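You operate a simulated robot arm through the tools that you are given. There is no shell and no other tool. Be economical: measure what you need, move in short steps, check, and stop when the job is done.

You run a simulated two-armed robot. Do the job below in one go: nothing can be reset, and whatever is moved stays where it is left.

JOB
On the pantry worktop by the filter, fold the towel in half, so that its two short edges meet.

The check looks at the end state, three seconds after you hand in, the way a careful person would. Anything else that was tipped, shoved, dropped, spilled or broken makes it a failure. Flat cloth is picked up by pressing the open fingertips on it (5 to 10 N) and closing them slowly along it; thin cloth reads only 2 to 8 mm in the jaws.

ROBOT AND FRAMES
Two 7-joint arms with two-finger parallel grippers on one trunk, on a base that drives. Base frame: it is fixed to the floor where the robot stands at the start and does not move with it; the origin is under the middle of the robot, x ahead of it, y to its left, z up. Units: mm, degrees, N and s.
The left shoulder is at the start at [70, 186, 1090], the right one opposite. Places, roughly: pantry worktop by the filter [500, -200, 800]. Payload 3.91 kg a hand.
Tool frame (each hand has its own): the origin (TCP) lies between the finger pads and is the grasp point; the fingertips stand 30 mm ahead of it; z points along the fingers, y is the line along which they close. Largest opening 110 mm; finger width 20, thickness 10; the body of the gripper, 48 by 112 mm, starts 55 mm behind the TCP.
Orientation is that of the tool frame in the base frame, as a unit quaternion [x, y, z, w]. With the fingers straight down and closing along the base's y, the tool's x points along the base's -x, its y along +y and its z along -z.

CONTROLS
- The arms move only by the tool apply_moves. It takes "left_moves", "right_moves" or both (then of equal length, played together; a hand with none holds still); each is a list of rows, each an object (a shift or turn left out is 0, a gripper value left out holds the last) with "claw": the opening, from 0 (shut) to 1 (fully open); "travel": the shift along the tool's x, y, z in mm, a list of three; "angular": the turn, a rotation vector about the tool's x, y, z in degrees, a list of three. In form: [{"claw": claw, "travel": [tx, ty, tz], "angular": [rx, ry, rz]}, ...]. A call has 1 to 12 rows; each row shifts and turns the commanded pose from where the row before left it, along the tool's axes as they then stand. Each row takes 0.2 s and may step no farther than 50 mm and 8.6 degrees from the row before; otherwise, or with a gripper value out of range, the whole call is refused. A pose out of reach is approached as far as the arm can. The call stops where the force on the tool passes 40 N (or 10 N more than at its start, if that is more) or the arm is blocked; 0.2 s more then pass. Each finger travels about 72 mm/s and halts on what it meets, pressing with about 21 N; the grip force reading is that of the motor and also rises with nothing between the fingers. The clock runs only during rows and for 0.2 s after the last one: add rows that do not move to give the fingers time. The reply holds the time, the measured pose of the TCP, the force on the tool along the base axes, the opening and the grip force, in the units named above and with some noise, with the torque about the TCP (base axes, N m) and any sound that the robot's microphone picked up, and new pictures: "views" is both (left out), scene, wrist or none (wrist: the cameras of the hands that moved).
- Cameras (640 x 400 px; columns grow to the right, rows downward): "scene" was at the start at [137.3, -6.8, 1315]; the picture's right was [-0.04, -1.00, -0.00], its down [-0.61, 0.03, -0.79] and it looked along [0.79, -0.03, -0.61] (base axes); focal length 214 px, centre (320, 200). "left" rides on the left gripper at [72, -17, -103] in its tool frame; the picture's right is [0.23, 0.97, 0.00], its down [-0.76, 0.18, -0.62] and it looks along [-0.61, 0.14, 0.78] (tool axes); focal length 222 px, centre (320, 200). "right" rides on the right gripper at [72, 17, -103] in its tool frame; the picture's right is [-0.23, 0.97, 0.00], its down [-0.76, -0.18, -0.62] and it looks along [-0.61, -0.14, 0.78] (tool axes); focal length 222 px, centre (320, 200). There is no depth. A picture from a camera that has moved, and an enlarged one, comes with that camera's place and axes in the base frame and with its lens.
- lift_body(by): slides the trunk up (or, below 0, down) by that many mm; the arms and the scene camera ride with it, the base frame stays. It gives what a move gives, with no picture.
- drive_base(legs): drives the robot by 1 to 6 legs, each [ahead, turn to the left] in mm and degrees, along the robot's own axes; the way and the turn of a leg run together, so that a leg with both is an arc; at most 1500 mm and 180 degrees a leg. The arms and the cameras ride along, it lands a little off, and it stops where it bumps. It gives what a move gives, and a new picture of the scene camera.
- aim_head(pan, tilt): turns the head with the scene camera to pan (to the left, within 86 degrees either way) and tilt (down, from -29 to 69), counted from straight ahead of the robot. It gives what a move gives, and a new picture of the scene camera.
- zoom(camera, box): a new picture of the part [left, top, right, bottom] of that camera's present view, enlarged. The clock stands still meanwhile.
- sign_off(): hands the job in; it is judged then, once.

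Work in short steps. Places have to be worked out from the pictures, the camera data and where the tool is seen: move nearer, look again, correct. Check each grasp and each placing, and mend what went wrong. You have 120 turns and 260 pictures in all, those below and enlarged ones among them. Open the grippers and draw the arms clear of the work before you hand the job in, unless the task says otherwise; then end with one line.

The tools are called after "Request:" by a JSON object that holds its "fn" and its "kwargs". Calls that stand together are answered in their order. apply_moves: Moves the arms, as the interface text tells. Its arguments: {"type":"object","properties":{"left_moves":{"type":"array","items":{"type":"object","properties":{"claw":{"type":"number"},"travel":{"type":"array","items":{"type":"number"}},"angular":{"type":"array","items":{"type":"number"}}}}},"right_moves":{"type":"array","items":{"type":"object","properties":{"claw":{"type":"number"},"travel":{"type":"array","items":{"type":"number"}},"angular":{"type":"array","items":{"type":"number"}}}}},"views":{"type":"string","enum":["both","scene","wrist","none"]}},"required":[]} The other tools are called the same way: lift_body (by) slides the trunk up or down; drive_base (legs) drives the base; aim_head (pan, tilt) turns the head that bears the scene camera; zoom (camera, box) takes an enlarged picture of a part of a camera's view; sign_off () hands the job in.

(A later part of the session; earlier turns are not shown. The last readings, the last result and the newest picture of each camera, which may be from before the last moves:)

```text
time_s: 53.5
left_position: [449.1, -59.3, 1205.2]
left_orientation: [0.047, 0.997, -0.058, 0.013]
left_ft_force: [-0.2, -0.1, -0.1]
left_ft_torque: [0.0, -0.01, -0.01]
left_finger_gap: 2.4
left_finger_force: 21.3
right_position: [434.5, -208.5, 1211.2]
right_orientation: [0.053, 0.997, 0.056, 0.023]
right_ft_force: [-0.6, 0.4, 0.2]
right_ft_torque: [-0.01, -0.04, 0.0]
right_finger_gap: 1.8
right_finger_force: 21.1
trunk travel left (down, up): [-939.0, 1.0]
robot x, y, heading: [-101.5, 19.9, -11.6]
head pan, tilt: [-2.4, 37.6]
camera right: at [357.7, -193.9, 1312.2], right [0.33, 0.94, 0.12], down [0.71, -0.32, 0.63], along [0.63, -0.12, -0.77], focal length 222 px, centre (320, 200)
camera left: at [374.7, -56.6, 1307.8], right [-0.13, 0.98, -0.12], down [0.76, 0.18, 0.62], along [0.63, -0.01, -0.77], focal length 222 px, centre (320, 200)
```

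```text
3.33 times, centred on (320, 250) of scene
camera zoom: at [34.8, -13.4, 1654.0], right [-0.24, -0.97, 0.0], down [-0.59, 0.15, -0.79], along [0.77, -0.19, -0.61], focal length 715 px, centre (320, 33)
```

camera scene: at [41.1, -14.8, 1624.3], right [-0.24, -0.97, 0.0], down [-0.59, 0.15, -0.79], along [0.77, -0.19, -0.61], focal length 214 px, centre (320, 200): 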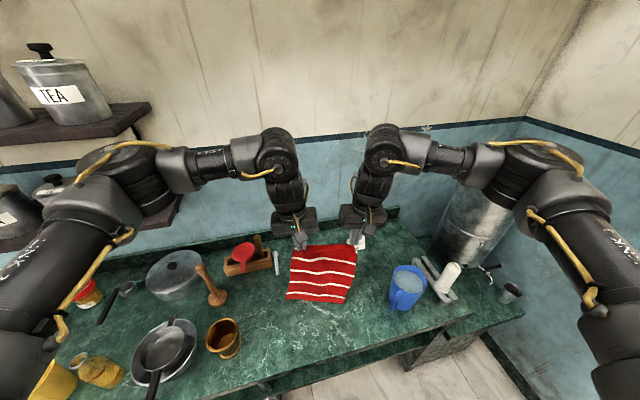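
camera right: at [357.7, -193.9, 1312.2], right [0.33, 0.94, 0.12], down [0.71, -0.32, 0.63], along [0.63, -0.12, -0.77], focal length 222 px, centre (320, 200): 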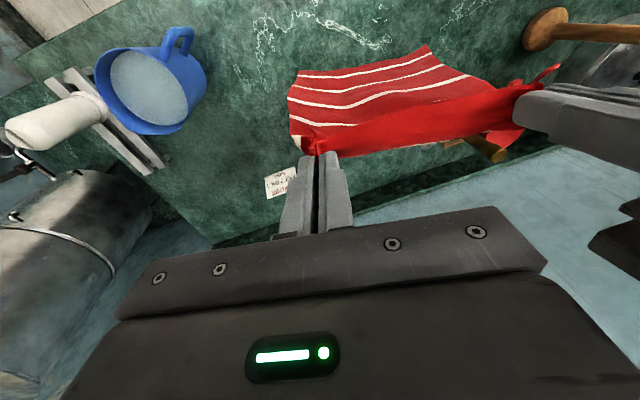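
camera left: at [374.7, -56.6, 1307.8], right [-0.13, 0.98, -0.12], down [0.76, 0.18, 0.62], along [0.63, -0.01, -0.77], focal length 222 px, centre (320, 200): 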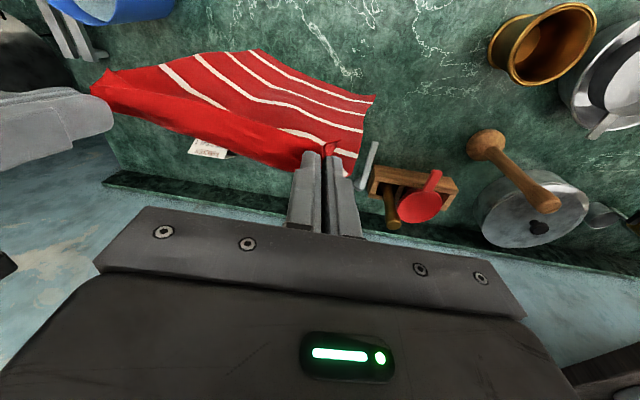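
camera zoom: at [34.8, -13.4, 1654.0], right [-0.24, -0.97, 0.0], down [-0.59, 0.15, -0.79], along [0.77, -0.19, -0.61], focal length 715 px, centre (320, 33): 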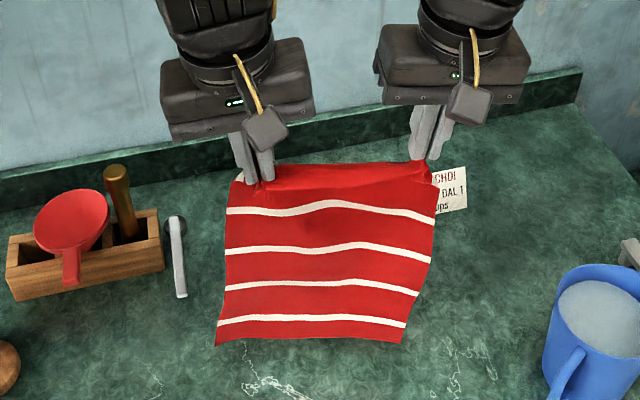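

Bottom corners triangulate to about (470,−1,890) and (439,−210,852), so it hangs with about a 5° in-plane tilt. I'll lower the left hand 15 mm to level it and re-check.

Request:
{"fn": "apply_moves", "kwargs": {"left_moves": [{"travel": [0, 0, 8]}, {"travel": [0, 0, 8]}, {}, {}, {}, {}], "right_moves": [{}, {}, {}, {}, {}, {}], "views": "wrist"}}

Request:
{"fn": "zoom", "kwargs": {"camera": "scene", "box": [240, 190, 400, 310]}}

```text
time_s: 54.9
left_position: [449.4, -60.4, 1189.0]
left_orientation: [0.046, 0.997, -0.058, 0.013]
left_ft_force: [0.5, 0.2, -0.7]
left_ft_torque: [0.02, 0.01, 0.03]
left_finger_gap: 2.5
left_finger_force: 20.6
right_position: [434.1, -208.0, 1211.2]
right_orientation: [0.053, 0.997, 0.054, 0.023]
right_ft_force: [0.0, -0.1, -0.1]
right_ft_torque: [0.02, 0.03, 0.03]
right_finger_gap: 1.7
right_finger_force: 20.9
trunk travel left (down, up): [-939.0, 1.0]
robot x, y, heading: [-99.7, 21.0, -11.9]
head pan, tilt: [-2.4, 37.6]
camera right: at [357.9, -194.0, 1312.2], right [0.33, 0.94, 0.12], down [0.71, -0.32, 0.63], along [0.63, -0.12, -0.77], focal length 222 px, centre (320, 200)
camera left: at [374.6, -57.6, 1291.8], right [-0.13, 0.98, -0.12], down [0.76, 0.18, 0.62], along [0.63, -0.01, -0.77], focal length 222 px, centre (320, 200)
```

right: 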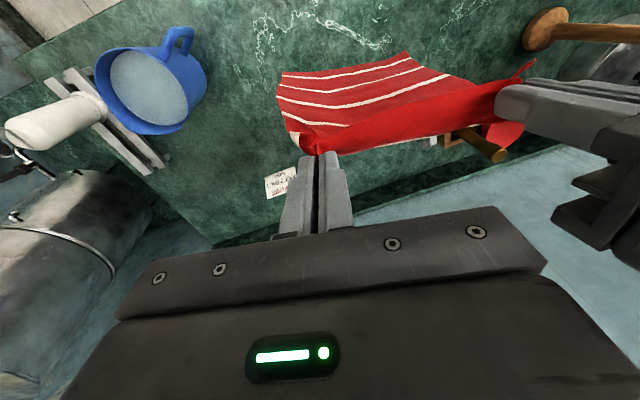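
left: 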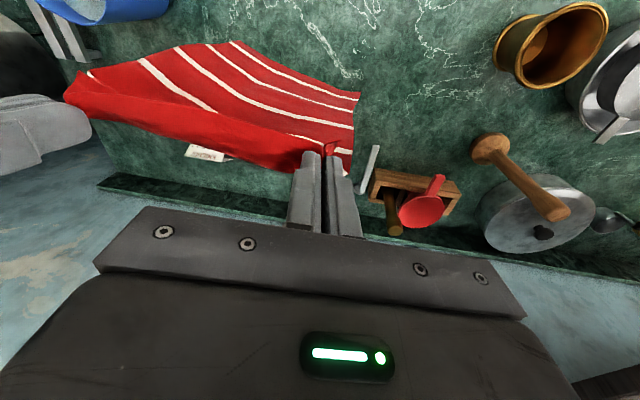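

```text
3.33 times, centred on (320, 250) of scene
camera zoom: at [35.0, -13.5, 1654.0], right [-0.24, -0.97, 0.0], down [-0.59, 0.15, -0.79], along [0.77, -0.19, -0.61], focal length 715 px, centre (320, 33)
```

zoom: 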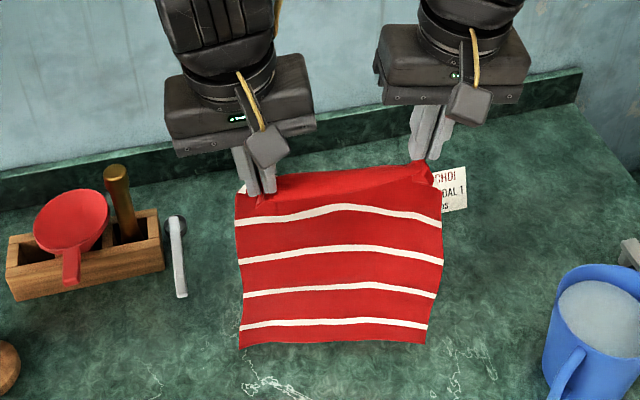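

It hangs level now, with its sides vertical. I'll bring the right hand 12 mm forward to reduce the edge skew and lower the trunk 35 mm to touch the far edge down.

Request:
{"fn": "apply_moves", "kwargs": {"left_moves": [{}, {}, {}], "right_moves": [{"travel": [-12, 0, 0]}, {}, {}], "views": "none"}}

Request:
{"fn": "lift_body", "kwargs": {"by": -35}}

Request:
{"fn": "zoom", "kwargs": {"camera": "scene", "box": [240, 190, 400, 310]}}

Request:
{"fn": "zoom", "kwargs": {"camera": "left", "box": [60, 0, 400, 210]}}

Request:
{"fn": "zoom", "kwargs": {"camera": "right", "box": [260, 20, 580, 220]}}

```text
time_s: 55.7
left_position: [448.5, -60.6, 1190.1]
left_orientation: [0.046, 0.997, -0.059, 0.015]
left_ft_force: [0.4, -0.2, 0.3]
left_ft_torque: [0.03, -0.01, -0.01]
left_finger_gap: 2.3
left_finger_force: 21.4
right_position: [444.9, -209.4, 1212.8]
right_orientation: [0.052, 0.997, 0.054, 0.023]
right_ft_force: [-0.4, 0.2, -0.7]
right_ft_torque: [-0.02, -0.01, -0.02]
right_finger_gap: 1.8
right_finger_force: 21.1
trunk travel left (down, up): [-939.0, 1.0]
robot x, y, heading: [-98.9, 22.2, -11.8]
head pan, tilt: [-2.4, 37.6]
```

```text
time_s: 56.5
left_position: [449.9, -59.6, 1154.6]
left_orientation: [0.047, 0.997, -0.058, 0.014]
left_ft_force: [0.0, -0.8, -0.7]
left_ft_torque: [0.02, 0.02, 0.03]
left_finger_gap: 2.5
left_finger_force: 20.8
right_position: [445.7, -210.6, 1178.9]
right_orientation: [0.053, 0.997, 0.054, 0.022]
right_ft_force: [-0.1, 0.3, -0.5]
right_ft_torque: [-0.04, -0.02, 0.0]
right_finger_gap: 1.6
right_finger_force: 21.2
trunk travel left (down, up): [-904.0, 36.0]
robot x, y, heading: [-100.4, 23.1, -11.6]
head pan, tilt: [-2.4, 37.6]
```

```text
3.33 times, centred on (320, 250) of scene
camera zoom: at [34.9, -13.3, 1619.0], right [-0.24, -0.97, 0.0], down [-0.59, 0.15, -0.79], along [0.77, -0.19, -0.61], focal length 715 px, centre (320, 33)
```

zoom: 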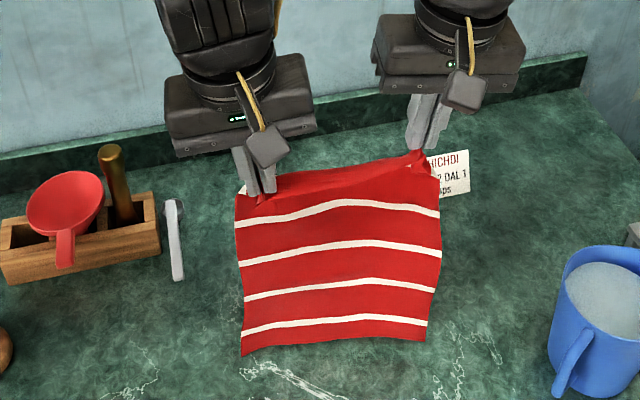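

```text
1.88 times, centred on (230, 105) of left
camera zoom: at [374.5, -57.5, 1256.8], right [-0.13, 0.98, -0.12], down [0.76, 0.18, 0.62], along [0.63, -0.01, -0.77], focal length 418 px, centre (489, 379)
```

zoom: 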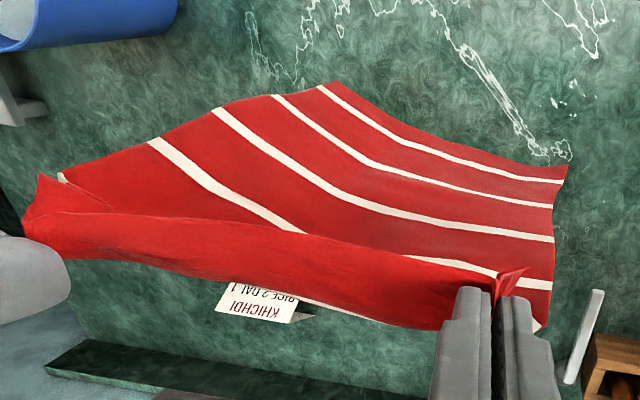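

```text
2.00 times, centred on (420, 120) of right
camera zoom: at [369.3, -195.3, 1278.6], right [0.33, 0.94, 0.12], down [0.71, -0.32, 0.63], along [0.63, -0.12, -0.77], focal length 444 px, centre (120, 360)
```

zoom: 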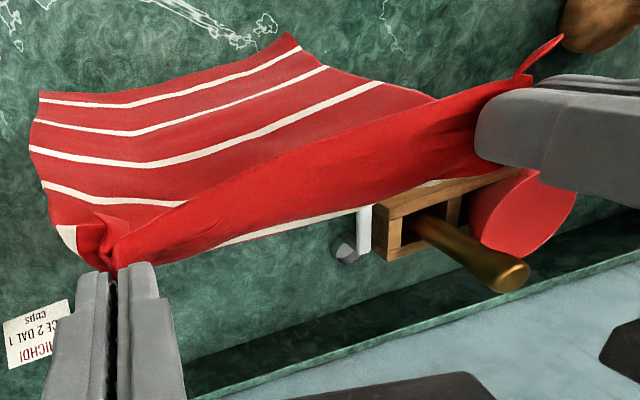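

The far edge now touches at about (466,−26)–(432,−237). I'll lay the first half away from me: forward 40 mm then down 40 mm, twice, moving square to that edge.

Request:
{"fn": "apply_moves", "kwargs": {"left_moves": [{"travel": [-20, -1.5, 0]}, {"travel": [-20, -1.5, 0]}, {}], "right_moves": [{"travel": [-20, -1.5, 0]}, {"travel": [-20, -1.5, 0]}, {}], "views": "none"}}

Request:
{"fn": "lift_body", "kwargs": {"by": -45}}

Request:
{"fn": "apply_moves", "kwargs": {"left_moves": [{"travel": [-20, -1.5, 0]}, {"travel": [-20, -1.5, 0]}, {}], "right_moves": [{"travel": [-20, -1.5, 0]}, {"travel": [-20, -1.5, 0]}, {}], "views": "none"}}

Request:
{"fn": "lift_body", "kwargs": {"by": -40}}

Request:
{"fn": "apply_moves", "kwargs": {"left_moves": [{}], "right_moves": [{}]}}

Request:
{"fn": "zoom", "kwargs": {"camera": "scene", "box": [240, 190, 400, 310]}}

```text
time_s: 57.2
left_position: [487.0, -66.2, 1157.3]
left_orientation: [0.046, 0.997, -0.058, 0.014]
left_ft_force: [-0.4, 0.0, 0.3]
left_ft_torque: [-0.01, -0.02, -0.06]
left_finger_gap: 2.1
left_finger_force: 21.1
right_position: [484.0, -216.6, 1180.6]
right_orientation: [0.053, 0.997, 0.054, 0.024]
right_ft_force: [-0.3, 0.3, 0.0]
right_ft_torque: [0.0, -0.02, 0.02]
right_finger_gap: 1.3
right_finger_force: 20.9
trunk travel left (down, up): [-904.0, 36.0]
robot x, y, heading: [-100.0, 22.2, -11.9]
head pan, tilt: [-2.4, 37.6]
```

```text
time_s: 58.1
left_position: [489.3, -66.0, 1110.5]
left_orientation: [0.046, 0.997, -0.059, 0.014]
left_ft_force: [0.1, -0.9, 0.0]
left_ft_torque: [-0.03, 0.01, -0.01]
left_finger_gap: 2.3
left_finger_force: 20.9
right_position: [483.3, -217.1, 1134.5]
right_orientation: [0.053, 0.997, 0.055, 0.023]
right_ft_force: [-0.6, 0.0, 0.0]
right_ft_torque: [-0.02, 0.0, 0.02]
right_finger_gap: 1.6
right_finger_force: 21.2
trunk travel left (down, up): [-859.0, 81.0]
robot x, y, heading: [-100.2, 18.8, -11.8]
head pan, tilt: [-2.4, 37.6]
```

```text
time_s: 58.9
left_position: [527.6, -72.5, 1113.4]
left_orientation: [0.046, 0.997, -0.059, 0.014]
left_ft_force: [0.4, -0.9, -0.2]
left_ft_torque: [0.01, -0.03, 0.01]
left_finger_gap: 2.1
left_finger_force: 20.2
right_position: [523.8, -224.7, 1137.4]
right_orientation: [0.053, 0.997, 0.055, 0.024]
right_ft_force: [0.8, 0.2, 0.5]
right_ft_torque: [0.0, -0.02, 0.03]
right_finger_gap: 1.9
right_finger_force: 20.7
trunk travel left (down, up): [-859.0, 81.0]
robot x, y, heading: [-98.8, 20.3, -11.8]
head pan, tilt: [-2.4, 37.6]
```

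```text
time_s: 59.8
left_position: [527.6, -72.5, 1072.7]
left_orientation: [0.047, 0.997, -0.059, 0.014]
left_ft_force: [-0.2, -0.5, -0.8]
left_ft_torque: [-0.01, -0.03, 0.01]
left_finger_gap: 2.3
left_finger_force: 21.1
right_position: [523.2, -224.5, 1096.6]
right_orientation: [0.052, 0.997, 0.055, 0.024]
right_ft_force: [0.5, -1.0, 0.1]
right_ft_torque: [0.02, 0.02, 0.01]
right_finger_gap: 1.6
right_finger_force: 21.7
trunk travel left (down, up): [-819.0, 121.0]
robot x, y, heading: [-100.2, 19.6, -11.6]
head pan, tilt: [-2.4, 37.6]
```

```text
time_s: 60.2
left_position: [528.0, -71.9, 1073.2]
left_orientation: [0.046, 0.997, -0.057, 0.013]
left_ft_force: [0.1, 0.3, 0.4]
left_ft_torque: [-0.02, 0.01, -0.01]
left_finger_gap: 2.4
left_finger_force: 20.9
right_position: [524.4, -224.8, 1094.7]
right_orientation: [0.052, 0.997, 0.055, 0.023]
right_ft_force: [0.0, 0.4, 0.3]
right_ft_torque: [0.0, -0.04, -0.02]
right_finger_gap: 1.7
right_finger_force: 21.0
trunk travel left (down, up): [-819.0, 121.0]
robot x, y, heading: [-98.0, 19.1, -11.6]
head pan, tilt: [-2.4, 37.6]
camera scene: at [35.6, -13.6, 1533.9], right [-0.24, -0.97, 0.0], down [-0.59, 0.15, -0.79], along [0.77, -0.19, -0.61], focal length 214 px, centre (320, 200)
camera right: at [448.1, -210.3, 1196.2], right [0.33, 0.94, 0.12], down [0.71, -0.32, 0.63], along [0.63, -0.12, -0.77], focal length 222 px, centre (320, 200)
camera left: at [453.3, -70.4, 1175.4], right [-0.13, 0.98, -0.12], down [0.76, 0.18, 0.62], along [0.63, -0.01, -0.77], focal length 222 px, centre (320, 200)
```

scene: 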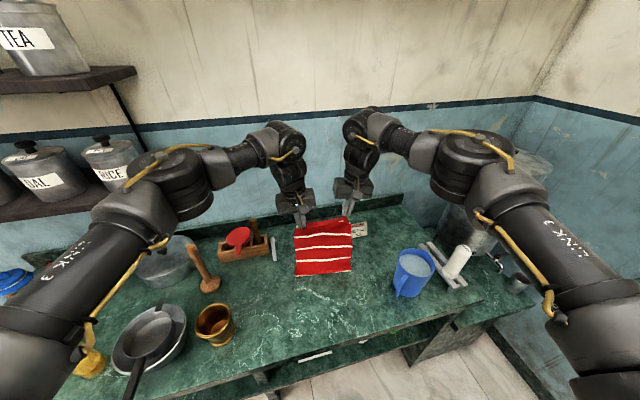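
right: 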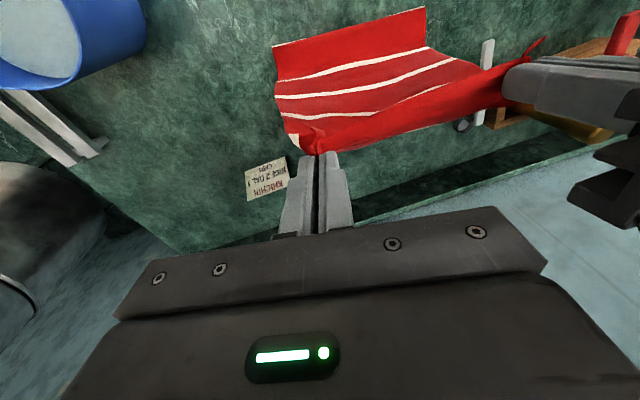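
left: 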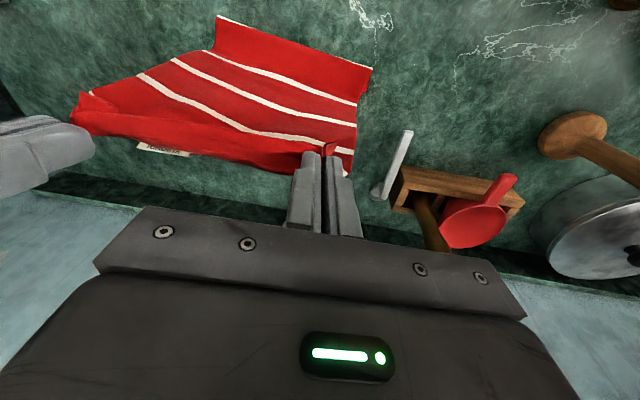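

```text
3.33 times, centred on (320, 250) of scene
camera zoom: at [35.6, -13.6, 1533.9], right [-0.24, -0.97, 0.0], down [-0.59, 0.15, -0.79], along [0.77, -0.19, -0.61], focal length 715 px, centre (320, 33)
```

zoom: 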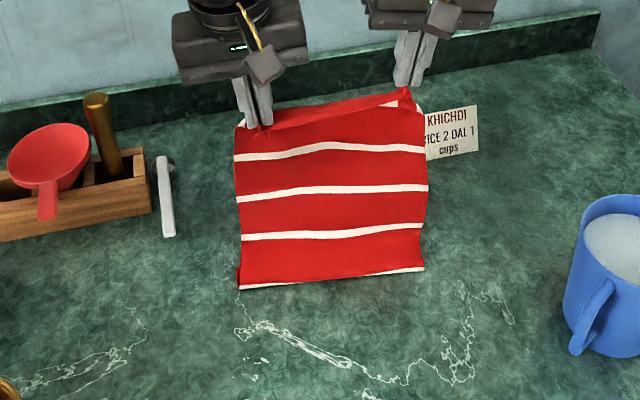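

The bottom hem tucked under in the wrong (forward) direction, because the edge wasn't firmly down. I'll raise the trunk 85 mm, go back to x ≈ 455, lower with firm contact, then drag forward so the hem trails toward me.

Request:
{"fn": "lift_body", "kwargs": {"by": 100}}

Request:
{"fn": "apply_moves", "kwargs": {"left_moves": [{"travel": [20, 1.5, 0]}, {"travel": [20, 1.5, 0]}, {"travel": [17, 1.5, 0]}, {"travel": [17, 1.5, 0]}, {}, {}, {}, {}, {}, {}], "right_moves": [{"travel": [20, 1.5, 0]}, {"travel": [20, 1.5, 0]}, {"travel": [20, 1.5, 0]}, {"travel": [20, 1.5, 0]}, {}, {}, {}, {}, {}, {}], "views": "none"}}

Request:
{"fn": "lift_body", "kwargs": {"by": -40}}

Request:
{"fn": "zoom", "kwargs": {"camera": "scene", "box": [240, 190, 400, 310]}}

Request:
{"fn": "zoom", "kwargs": {"camera": "left", "box": [60, 0, 400, 210]}}

```text
time_s: 61.5
left_position: [528.9, -73.2, 1173.9]
left_orientation: [0.046, 0.997, -0.058, 0.012]
left_ft_force: [0.6, -0.6, 0.3]
left_ft_torque: [0.01, -0.02, -0.01]
left_finger_gap: 2.2
left_finger_force: 21.0
right_position: [524.8, -223.8, 1194.5]
right_orientation: [0.052, 0.997, 0.055, 0.023]
right_ft_force: [-0.9, -0.1, -0.5]
right_ft_torque: [0.02, 0.0, 0.01]
right_finger_gap: 1.8
right_finger_force: 21.2
trunk travel left (down, up): [-919.0, 21.0]
robot x, y, heading: [-98.9, 21.7, -11.4]
head pan, tilt: [-2.4, 37.6]
```

```text
time_s: 63.7
left_position: [454.3, -61.2, 1170.3]
left_orientation: [0.046, 0.997, -0.059, 0.014]
left_ft_force: [1.4, -0.5, -0.6]
left_ft_torque: [0.04, -0.01, 0.02]
left_finger_gap: 2.0
left_finger_force: 20.8
right_position: [445.5, -209.5, 1191.9]
right_orientation: [0.053, 0.997, 0.055, 0.023]
right_ft_force: [-0.8, 0.0, 0.2]
right_ft_torque: [-0.02, 0.01, 0.03]
right_finger_gap: 1.7
right_finger_force: 20.9
trunk travel left (down, up): [-919.0, 21.0]
robot x, y, heading: [-99.0, 19.6, -11.9]
head pan, tilt: [-2.4, 37.6]
```

```text
time_s: 64.5
left_position: [455.2, -61.3, 1129.2]
left_orientation: [0.046, 0.997, -0.058, 0.014]
left_ft_force: [-0.4, -0.5, 0.3]
left_ft_torque: [-0.01, 0.02, 0.01]
left_finger_gap: 2.1
left_finger_force: 21.2
right_position: [445.5, -207.6, 1151.7]
right_orientation: [0.053, 0.997, 0.054, 0.023]
right_ft_force: [-0.9, 0.4, 0.6]
right_ft_torque: [0.01, -0.01, -0.01]
right_finger_gap: 1.7
right_finger_force: 20.8
trunk travel left (down, up): [-879.0, 61.0]
robot x, y, heading: [-97.4, 19.5, -11.7]
head pan, tilt: [-2.4, 37.6]
```

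```text
3.33 times, centred on (320, 250) of scene
camera zoom: at [34.5, -13.3, 1594.0], right [-0.24, -0.97, 0.0], down [-0.59, 0.15, -0.79], along [0.77, -0.19, -0.61], focal length 715 px, centre (320, 33)
```

zoom: 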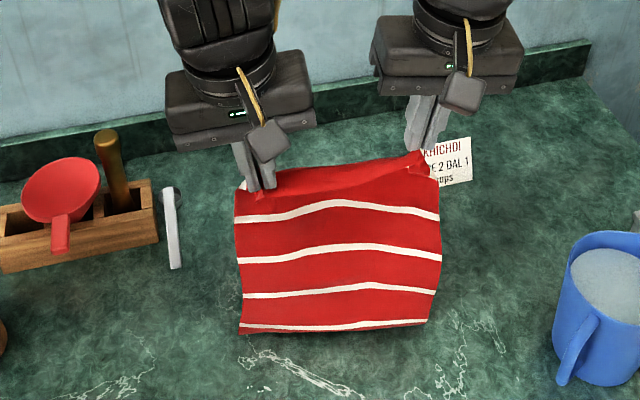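

```text
1.88 times, centred on (230, 105) of left
camera zoom: at [379.4, -58.5, 1231.6], right [-0.13, 0.98, -0.12], down [0.76, 0.18, 0.62], along [0.63, -0.01, -0.77], focal length 418 px, centre (489, 379)
```

zoom: 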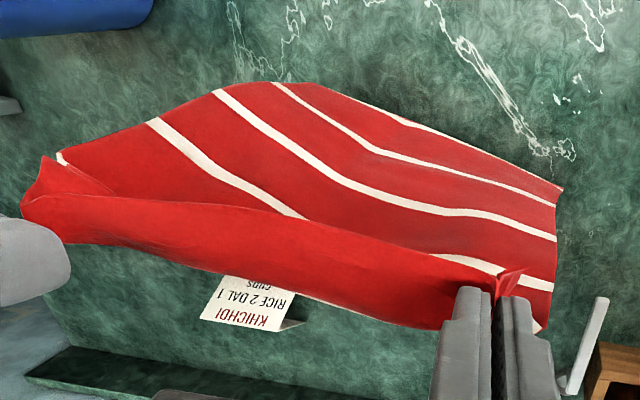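

The hem tucks forward again. I'll drag forward 80 mm at this height so friction pulls it out to trail.

Request:
{"fn": "apply_moves", "kwargs": {"left_moves": [{"travel": [-16, -1, 0]}, {"travel": [-16, -1, 0]}, {"travel": [-16, -1, 0]}, {"travel": [-16, -1, 0]}, {"travel": [-16, -1, 0]}], "right_moves": [{"travel": [-16, -1, 0]}, {"travel": [-16, -1, 0]}, {"travel": [-16, -1, 0]}, {"travel": [-16, -1, 0]}, {"travel": [-16, -1, 0]}], "views": "none"}}

Request:
{"fn": "zoom", "kwargs": {"camera": "scene", "box": [240, 190, 400, 310]}}

Request:
{"fn": "zoom", "kwargs": {"camera": "left", "box": [60, 0, 400, 210]}}

```text
time_s: 65.7
left_position: [534.8, -73.0, 1130.2]
left_orientation: [0.046, 0.997, -0.058, 0.013]
left_ft_force: [-0.5, -0.4, -0.2]
left_ft_torque: [0.02, 0.0, 0.0]
left_finger_gap: 2.3
left_finger_force: 20.9
right_position: [526.0, -222.6, 1152.5]
right_orientation: [0.053, 0.997, 0.055, 0.023]
right_ft_force: [0.1, -0.5, 0.0]
right_ft_torque: [-0.02, 0.06, 0.04]
right_finger_gap: 1.8
right_finger_force: 20.8
trunk travel left (down, up): [-879.0, 61.0]
robot x, y, heading: [-95.9, 18.7, -11.8]
head pan, tilt: [-2.4, 37.6]
```

```text
3.33 times, centred on (320, 250) of scene
camera zoom: at [36.3, -13.5, 1593.9], right [-0.24, -0.97, 0.0], down [-0.59, 0.15, -0.79], along [0.77, -0.19, -0.61], focal length 715 px, centre (320, 33)
```

zoom: 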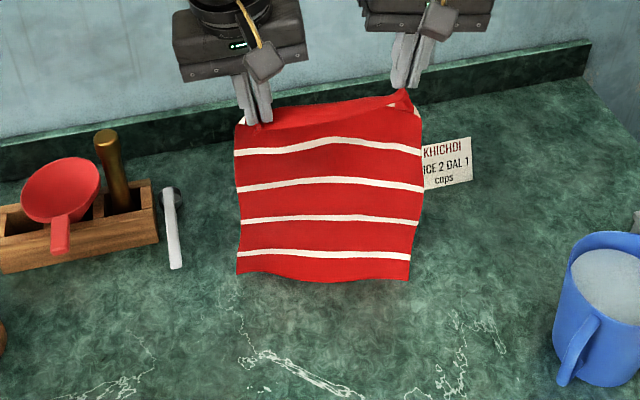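

```text
1.88 times, centred on (230, 105) of left
camera zoom: at [460.0, -70.8, 1233.0], right [-0.13, 0.98, -0.12], down [0.76, 0.18, 0.62], along [0.63, -0.01, -0.77], focal length 418 px, centre (489, 379)
```

zoom: 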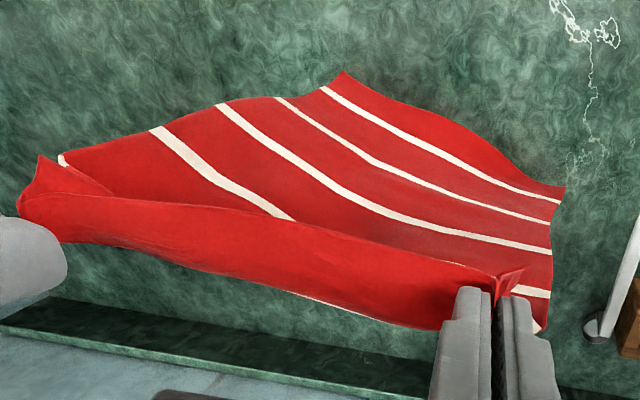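

The hem now trails toward me (far edge about (561,−38)–(503,−237)). I'll advance the left hand 20 mm to match that skew, then drive forward in two 45 mm steps while lowering, so the cloth lays out behind the hands.

Request:
{"fn": "apply_moves", "kwargs": {"left_moves": [{"travel": [-20, 0, 0]}, {}], "right_moves": [{}, {}], "views": "none"}}

Request:
{"fn": "drive_base", "kwargs": {"legs": [[45, 0]]}}

Request:
{"fn": "lift_body", "kwargs": {"by": -30}}

Request:
{"fn": "zoom", "kwargs": {"camera": "scene", "box": [240, 190, 400, 310]}}

```text
time_s: 66.3
left_position: [554.9, -73.5, 1130.9]
left_orientation: [0.047, 0.997, -0.058, 0.013]
left_ft_force: [-0.5, 0.1, -0.3]
left_ft_torque: [0.04, 0.03, -0.01]
left_finger_gap: 2.5
left_finger_force: 21.3
right_position: [525.1, -222.3, 1153.3]
right_orientation: [0.053, 0.997, 0.055, 0.024]
right_ft_force: [-0.3, 0.6, -1.2]
right_ft_torque: [-0.02, 0.02, -0.03]
right_finger_gap: 1.6
right_finger_force: 21.4
trunk travel left (down, up): [-879.0, 61.0]
robot x, y, heading: [-101.9, 21.3, -11.8]
head pan, tilt: [-2.4, 37.6]
```

```text
time_s: 67.8
left_position: [600.0, -84.1, 1139.4]
left_orientation: [0.043, 0.997, -0.06, 0.022]
left_ft_force: [0.6, -0.4, 0.1]
left_ft_torque: [0.02, 0.02, 0.0]
left_finger_gap: 2.3
left_finger_force: 21.1
right_position: [564.9, -230.8, 1159.0]
right_orientation: [0.055, 0.997, 0.054, 0.032]
right_ft_force: [0.9, 0.1, 0.2]
right_ft_torque: [-0.01, 0.03, 0.01]
right_finger_gap: 1.7
right_finger_force: 21.1
trunk travel left (down, up): [-879.0, 61.0]
robot x, y, heading: [-55.7, 11.7, -11.6]
head pan, tilt: [-2.4, 37.6]
stopped in leg 1: the robot was blocked; the commanded pose is now the measured one
camera scene: at [92.0, -25.2, 1593.0], right [-0.24, -0.97, 0.0], down [-0.6, 0.15, -0.79], along [0.76, -0.19, -0.62], focal length 214 px, centre (320, 200)
```

scene: 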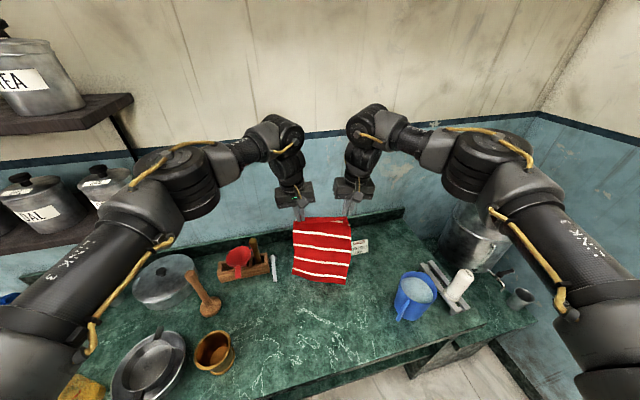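

```text
time_s: 68.6
left_position: [594.6, -83.4, 1111.7]
left_orientation: [0.043, 0.997, -0.062, 0.025]
left_ft_force: [-0.1, -0.5, -0.6]
left_ft_torque: [0.05, 0.06, 0.02]
left_finger_gap: 2.3
left_finger_force: 21.1
right_position: [560.1, -230.2, 1131.8]
right_orientation: [0.056, 0.996, 0.054, 0.034]
right_ft_force: [0.0, -0.2, 0.4]
right_ft_torque: [0.0, 0.0, -0.01]
right_finger_gap: 1.7
right_finger_force: 21.0
trunk travel left (down, up): [-849.0, 91.0]
robot x, y, heading: [-52.1, 13.1, -11.8]
head pan, tilt: [-2.4, 37.6]
```

```text
3.33 times, centred on (320, 250) of scene
camera zoom: at [83.5, -23.6, 1563.5], right [-0.24, -0.97, 0.0], down [-0.59, 0.15, -0.79], along [0.77, -0.19, -0.61], focal length 715 px, centre (320, 33)
```

zoom: 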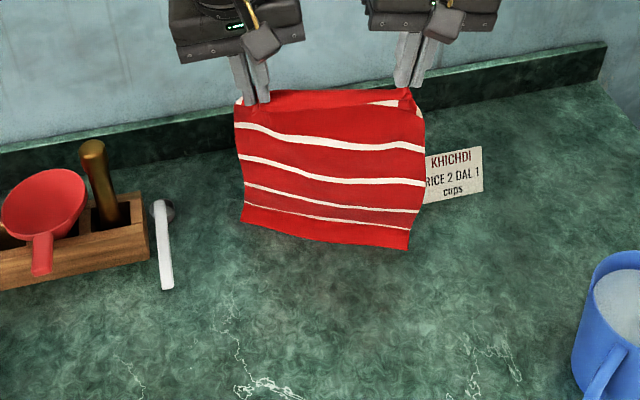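

The drive's jerk swings the cloth forward. I'll reset: raise it free, bring the hands back 80 mm, settle, then lay it down with one smooth arm-only diagonal motion, forward and down together.

Request:
{"fn": "lift_body", "kwargs": {"by": 62}}

Request:
{"fn": "apply_moves", "kwargs": {"left_moves": [{"travel": [20, 2, 0], "angular": [0, 1.4, 0]}, {"travel": [20, 2, 0], "angular": [0, 1.4, 0]}, {"travel": [20, 2, 0]}, {"travel": [20, 2, 0]}, {}, {}, {}, {}, {}, {}, {}, {}], "right_moves": [{"travel": [20, 2, 0], "angular": [0, 2, 0]}, {"travel": [20, 2, 0], "angular": [0, 2, 0]}, {"travel": [20, 2, 0]}, {"travel": [20, 2, 0]}, {}, {}, {}, {}, {}, {}, {}, {}], "views": "none"}}

Request:
{"fn": "zoom", "kwargs": {"camera": "scene", "box": [240, 190, 400, 310]}}

Request:
{"fn": "zoom", "kwargs": {"camera": "left", "box": [60, 0, 400, 210]}}

```text
time_s: 69.6
left_position: [592.4, -83.0, 1176.3]
left_orientation: [0.044, 0.997, -0.061, 0.026]
left_ft_force: [0.7, -0.4, 0.5]
left_ft_torque: [-0.01, 0.01, -0.04]
left_finger_gap: 2.5
left_finger_force: 20.8
right_position: [555.7, -230.9, 1196.7]
right_orientation: [0.054, 0.996, 0.054, 0.036]
right_ft_force: [0.4, 0.9, 0.3]
right_ft_torque: [-0.01, -0.02, -0.02]
right_finger_gap: 1.8
right_finger_force: 21.2
trunk travel left (down, up): [-911.0, 29.0]
robot x, y, heading: [-54.8, 9.0, -11.6]
head pan, tilt: [-2.4, 37.6]
```

```text
time_s: 72.2
left_position: [512.6, -69.2, 1171.4]
left_orientation: [0.046, 0.997, -0.061, 0.003]
left_ft_force: [-0.6, 0.2, -1.1]
left_ft_torque: [0.03, 0.0, 0.02]
left_finger_gap: 2.5
left_finger_force: 21.3
right_position: [477.4, -213.3, 1197.3]
right_orientation: [0.053, 0.997, 0.056, 0.002]
right_ft_force: [-0.7, 0.6, -0.3]
right_ft_torque: [-0.02, 0.02, 0.0]
right_finger_gap: 1.9
right_finger_force: 20.9
trunk travel left (down, up): [-911.0, 29.0]
robot x, y, heading: [-55.0, 10.8, -11.9]
head pan, tilt: [-2.4, 37.6]
```

```text
3.33 times, centred on (320, 250) of scene
camera zoom: at [79.4, -22.6, 1626.0], right [-0.24, -0.97, 0.0], down [-0.59, 0.15, -0.79], along [0.77, -0.19, -0.61], focal length 715 px, centre (320, 33)
```

zoom: 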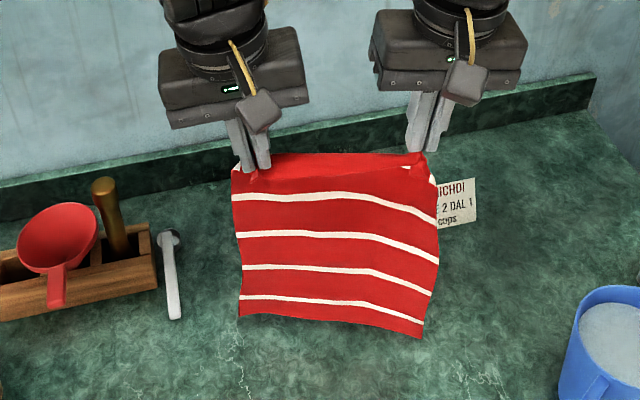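

```text
1.88 times, centred on (230, 105) of left
camera zoom: at [439.6, -65.3, 1276.9], right [-0.14, 0.98, -0.12], down [0.78, 0.18, 0.6], along [0.62, -0.01, -0.79], focal length 418 px, centre (489, 379)
```

zoom: 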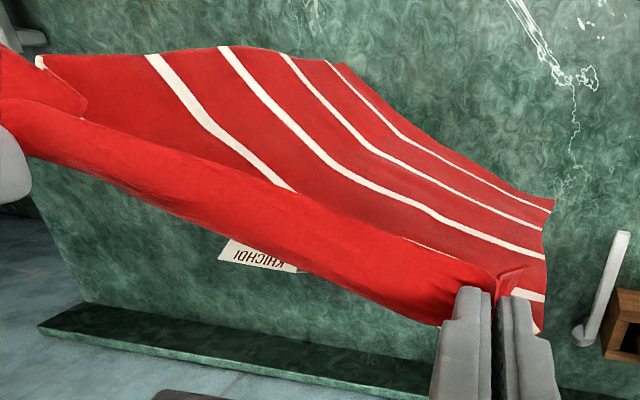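

It hangs free (bottom about 38 mm up). Now one smooth sweep: accelerate forward so the bottom lags toward me, then go down and forward together.

Request:
{"fn": "apply_moves", "kwargs": {"left_moves": [{"travel": [-30, -3, 5]}, {"travel": [-40, -4, 15]}, {"travel": [-38, -3, 30]}, {"travel": [-28, -2, 38]}, {"travel": [-20, -1, 36]}, {"travel": [-15, 0, 26]}, {"travel": [-12, 0, 18]}, {}, {}], "right_moves": [{"travel": [-30, -4, 5]}, {"travel": [-40, -6, 15]}, {"travel": [-38, -7, 30]}, {"travel": [-28, -6, 38]}, {"travel": [-20, -5, 36]}, {"travel": [-15, -4, 26]}, {"travel": [-12, -3, 18]}, {}, {}]}}

Request:
{"fn": "zoom", "kwargs": {"camera": "scene", "box": [240, 170, 400, 290]}}

```text
time_s: 73.0
left_position: [599.3, -133.0, 1129.2]
left_orientation: [0.04, 0.993, -0.113, -0.008]
left_ft_force: [-0.3, 8.3, -1.8]
left_ft_torque: [-0.49, 0.01, 0.03]
left_finger_gap: 2.2
left_finger_force: 21.3
left hand out of reach, approached as far as the arm can: row 4
right_position: [575.0, -222.4, 1136.9]
right_orientation: [0.029, 0.998, 0.057, -0.014]
right_ft_force: [-0.5, -8.1, 2.6]
right_ft_torque: [0.58, -0.05, -0.21]
right_finger_gap: 0.1
right_finger_force: 20.8
trunk travel left (down, up): [-911.0, 29.0]
robot x, y, heading: [-54.0, 12.7, -11.7]
head pan, tilt: [-2.4, 37.6]
stopped in row 4 (right hand): the force on the tool passed its limit (the readings are from after the stop); the commanded pose is now the measured one
camera scene: at [79.7, -24.1, 1626.1], right [-0.24, -0.97, 0.0], down [-0.59, 0.15, -0.79], along [0.77, -0.19, -0.61], focal length 214 px, centre (320, 200)
camera right: at [505.2, -212.8, 1243.9], right [0.28, 0.95, 0.1], down [0.76, -0.29, 0.58], along [0.58, -0.09, -0.81], focal length 222 px, centre (320, 200)
camera left: at [528.0, -120.2, 1233.2], right [-0.15, 0.96, -0.22], down [0.79, 0.25, 0.56], along [0.6, -0.09, -0.8], focal length 222 px, centre (320, 200)
```

scene: 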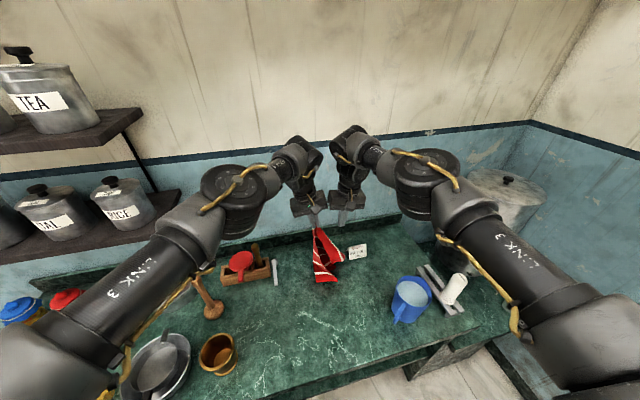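
right: 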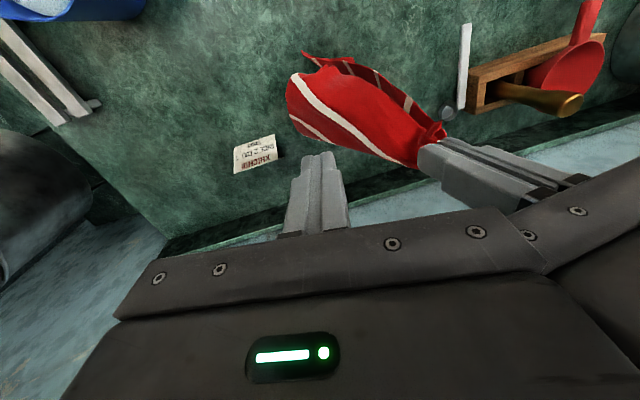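
left: 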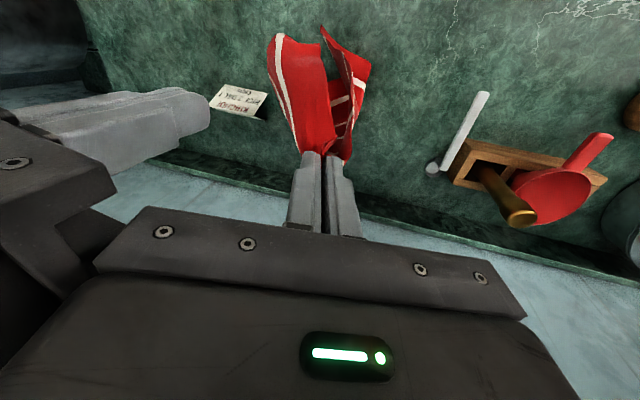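

```text
3.33 times, centred on (320, 230) of scene
camera zoom: at [79.7, -24.1, 1626.1], right [-0.24, -0.97, 0.0], down [-0.59, 0.15, -0.79], along [0.77, -0.19, -0.61], focal length 715 px, centre (320, 100)
```

zoom: 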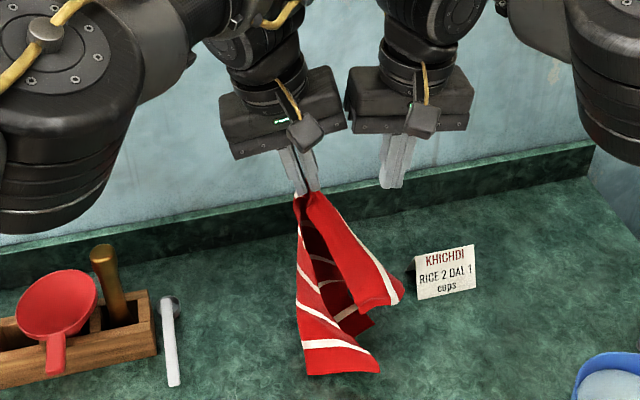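

The left arm swung inward and the hands collided. The right hand lost its grip, and the towel hangs from the left hand only; nothing else looks touched. First I'll part the hands by moving the right one away and up.

Request:
{"fn": "apply_moves", "kwargs": {"left_moves": [{}, {}, {}, {}, {}], "right_moves": [{"travel": [0, -20, 0]}, {"travel": [0, -30, -10]}, {"travel": [0, -30, -10]}, {"travel": [0, -20, 0]}, {}], "views": "none"}}

Request:
{"fn": "apply_moves", "kwargs": {"left_moves": [{"travel": [0, 20, -5], "angular": [-3, 0, 0]}, {"travel": [0, 20, -5], "angular": [-3, 0, 0]}, {"travel": [0, 20, 0]}, {}, {}], "views": "scene"}}

```text
time_s: 74.2
left_position: [596.3, -132.4, 1128.0]
left_orientation: [0.041, 0.993, -0.114, -0.008]
left_ft_force: [-0.7, 0.2, 0.9]
left_ft_torque: [0.02, -0.01, -0.02]
left_finger_gap: 2.2
left_finger_force: 20.7
right_position: [569.9, -322.7, 1146.3]
right_orientation: [0.028, 0.998, 0.057, -0.013]
right_ft_force: [0.0, 0.9, -0.1]
right_ft_torque: [-0.05, 0.0, 0.01]
right_finger_gap: 0.1
right_finger_force: 20.7
trunk travel left (down, up): [-911.0, 29.0]
robot x, y, heading: [-58.1, 8.4, -11.6]
head pan, tilt: [-2.4, 37.6]
```

```text
time_s: 75.4
left_position: [603.6, -73.3, 1127.5]
left_orientation: [0.042, 0.997, -0.061, -0.005]
left_ft_force: [1.0, 0.7, -0.2]
left_ft_torque: [-0.02, 0.0, 0.0]
left_finger_gap: 2.3
left_finger_force: 20.8
right_position: [568.7, -322.6, 1146.9]
right_orientation: [0.028, 0.998, 0.057, -0.013]
right_ft_force: [0.7, 0.8, -0.2]
right_ft_torque: [0.02, 0.0, 0.01]
right_finger_gap: 0.1
right_finger_force: 21.1
trunk travel left (down, up): [-911.0, 29.0]
robot x, y, heading: [-51.9, 9.6, -11.6]
head pan, tilt: [-2.4, 37.6]
camera scene: at [78.7, -24.1, 1626.0], right [-0.24, -0.97, 0.0], down [-0.59, 0.15, -0.79], along [0.77, -0.19, -0.61], focal length 214 px, centre (320, 200)
```

scene: 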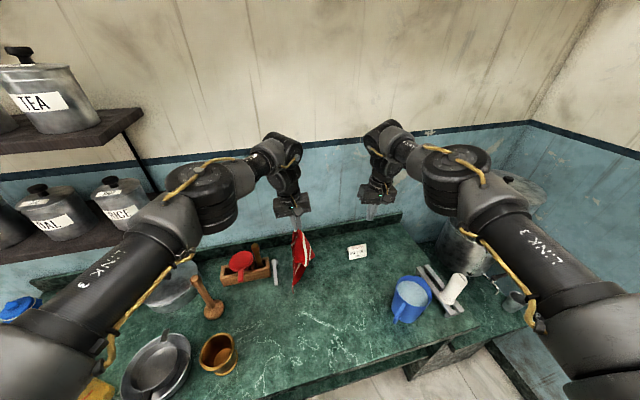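

Clear now. I'll raise the right hand 150 mm out of the way and shift the left 45 mm to the right, away from the rack. Then I'll lay the towel by alternately backing up and lowering.

Request:
{"fn": "apply_moves", "kwargs": {"left_moves": [{"travel": [0, -15, 0]}, {"travel": [0, -15, 0]}, {"travel": [0, -15, 0]}, {}, {}], "right_moves": [{"travel": [0, 0, -35]}, {"travel": [0, 0, -35]}, {"travel": [0, 0, -35]}, {"travel": [0, 0, -35]}, {}], "views": "none"}}

Request:
{"fn": "drive_base", "kwargs": {"legs": [[-60, 0]]}}

Request:
{"fn": "lift_body", "kwargs": {"by": -60}}

Request:
{"fn": "zoom", "kwargs": {"camera": "scene", "box": [220, 190, 420, 315]}}

```text
time_s: 76.6
left_position: [598.1, -118.2, 1132.5]
left_orientation: [0.042, 0.997, -0.062, -0.006]
left_ft_force: [-0.2, -0.6, 0.1]
left_ft_torque: [0.04, -0.02, -0.03]
left_finger_gap: 2.4
left_finger_force: 21.2
right_position: [572.1, -338.2, 1286.4]
right_orientation: [0.028, 0.998, 0.058, -0.014]
right_ft_force: [-1.2, -0.2, -0.2]
right_ft_torque: [-0.02, -0.02, -0.02]
right_finger_gap: 0.3
right_finger_force: 20.7
trunk travel left (down, up): [-911.0, 29.0]
robot x, y, heading: [-55.3, 15.9, -11.7]
head pan, tilt: [-2.4, 37.6]
```

```text
time_s: 77.6
left_position: [551.3, -106.5, 1124.7]
left_orientation: [0.04, 0.997, -0.061, -0.012]
left_ft_force: [0.6, 0.2, -1.7]
left_ft_torque: [0.0, 0.04, -0.02]
left_finger_gap: 2.3
left_finger_force: 21.1
right_position: [526.1, -327.5, 1278.2]
right_orientation: [0.028, 0.998, 0.058, -0.02]
right_ft_force: [0.0, -0.1, -0.3]
right_ft_torque: [0.01, 0.02, 0.0]
right_finger_gap: 0.0
right_finger_force: 20.8
trunk travel left (down, up): [-911.0, 29.0]
robot x, y, heading: [-116.2, 24.8, -11.5]
head pan, tilt: [-2.4, 37.6]
camera scene: at [38.2, -13.6, 1625.0], right [-0.24, -0.97, 0.0], down [-0.6, 0.15, -0.79], along [0.76, -0.19, -0.62], focal length 214 px, centre (320, 200)
```

scene: 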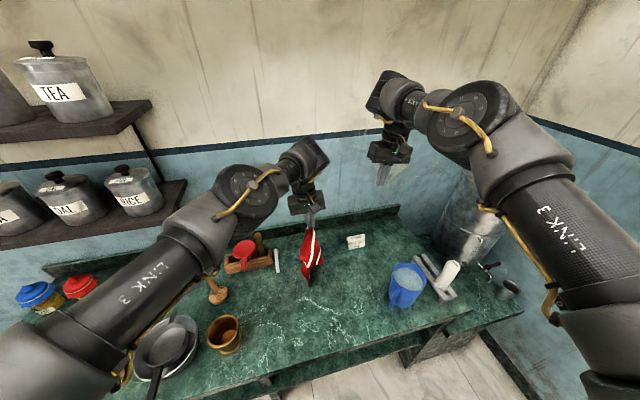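

```text
time_s: 78.6
left_position: [538.6, -104.3, 1072.0]
left_orientation: [0.04, 0.997, -0.061, -0.006]
left_ft_force: [-0.2, -0.5, 0.4]
left_ft_torque: [0.02, 0.02, -0.02]
left_finger_gap: 2.2
left_finger_force: 21.1
right_position: [513.4, -325.6, 1224.6]
right_orientation: [0.028, 0.998, 0.058, -0.014]
right_ft_force: [0.2, 0.1, 0.0]
right_ft_torque: [0.02, -0.01, -0.02]
right_finger_gap: 0.0
right_finger_force: 20.7
trunk travel left (down, up): [-851.0, 89.0]
robot x, y, heading: [-112.4, 23.8, -11.8]
head pan, tilt: [-2.4, 37.6]
```

```text
3.20 times, centred on (320, 252) of scene
camera zoom: at [19.9, -10.7, 1566.0], right [-0.24, -0.97, 0.0], down [-0.59, 0.15, -0.79], along [0.77, -0.19, -0.61], focal length 686 px, centre (320, 32)
```

zoom: 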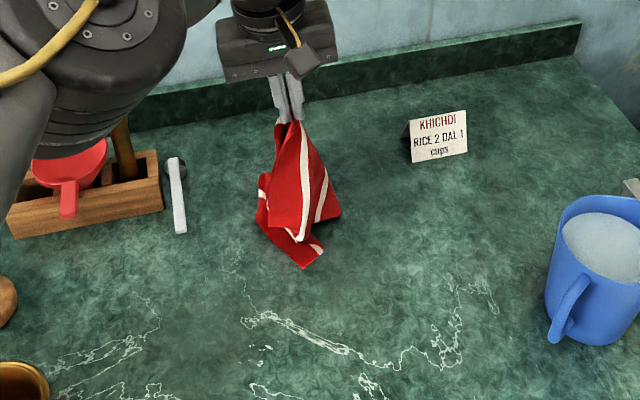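

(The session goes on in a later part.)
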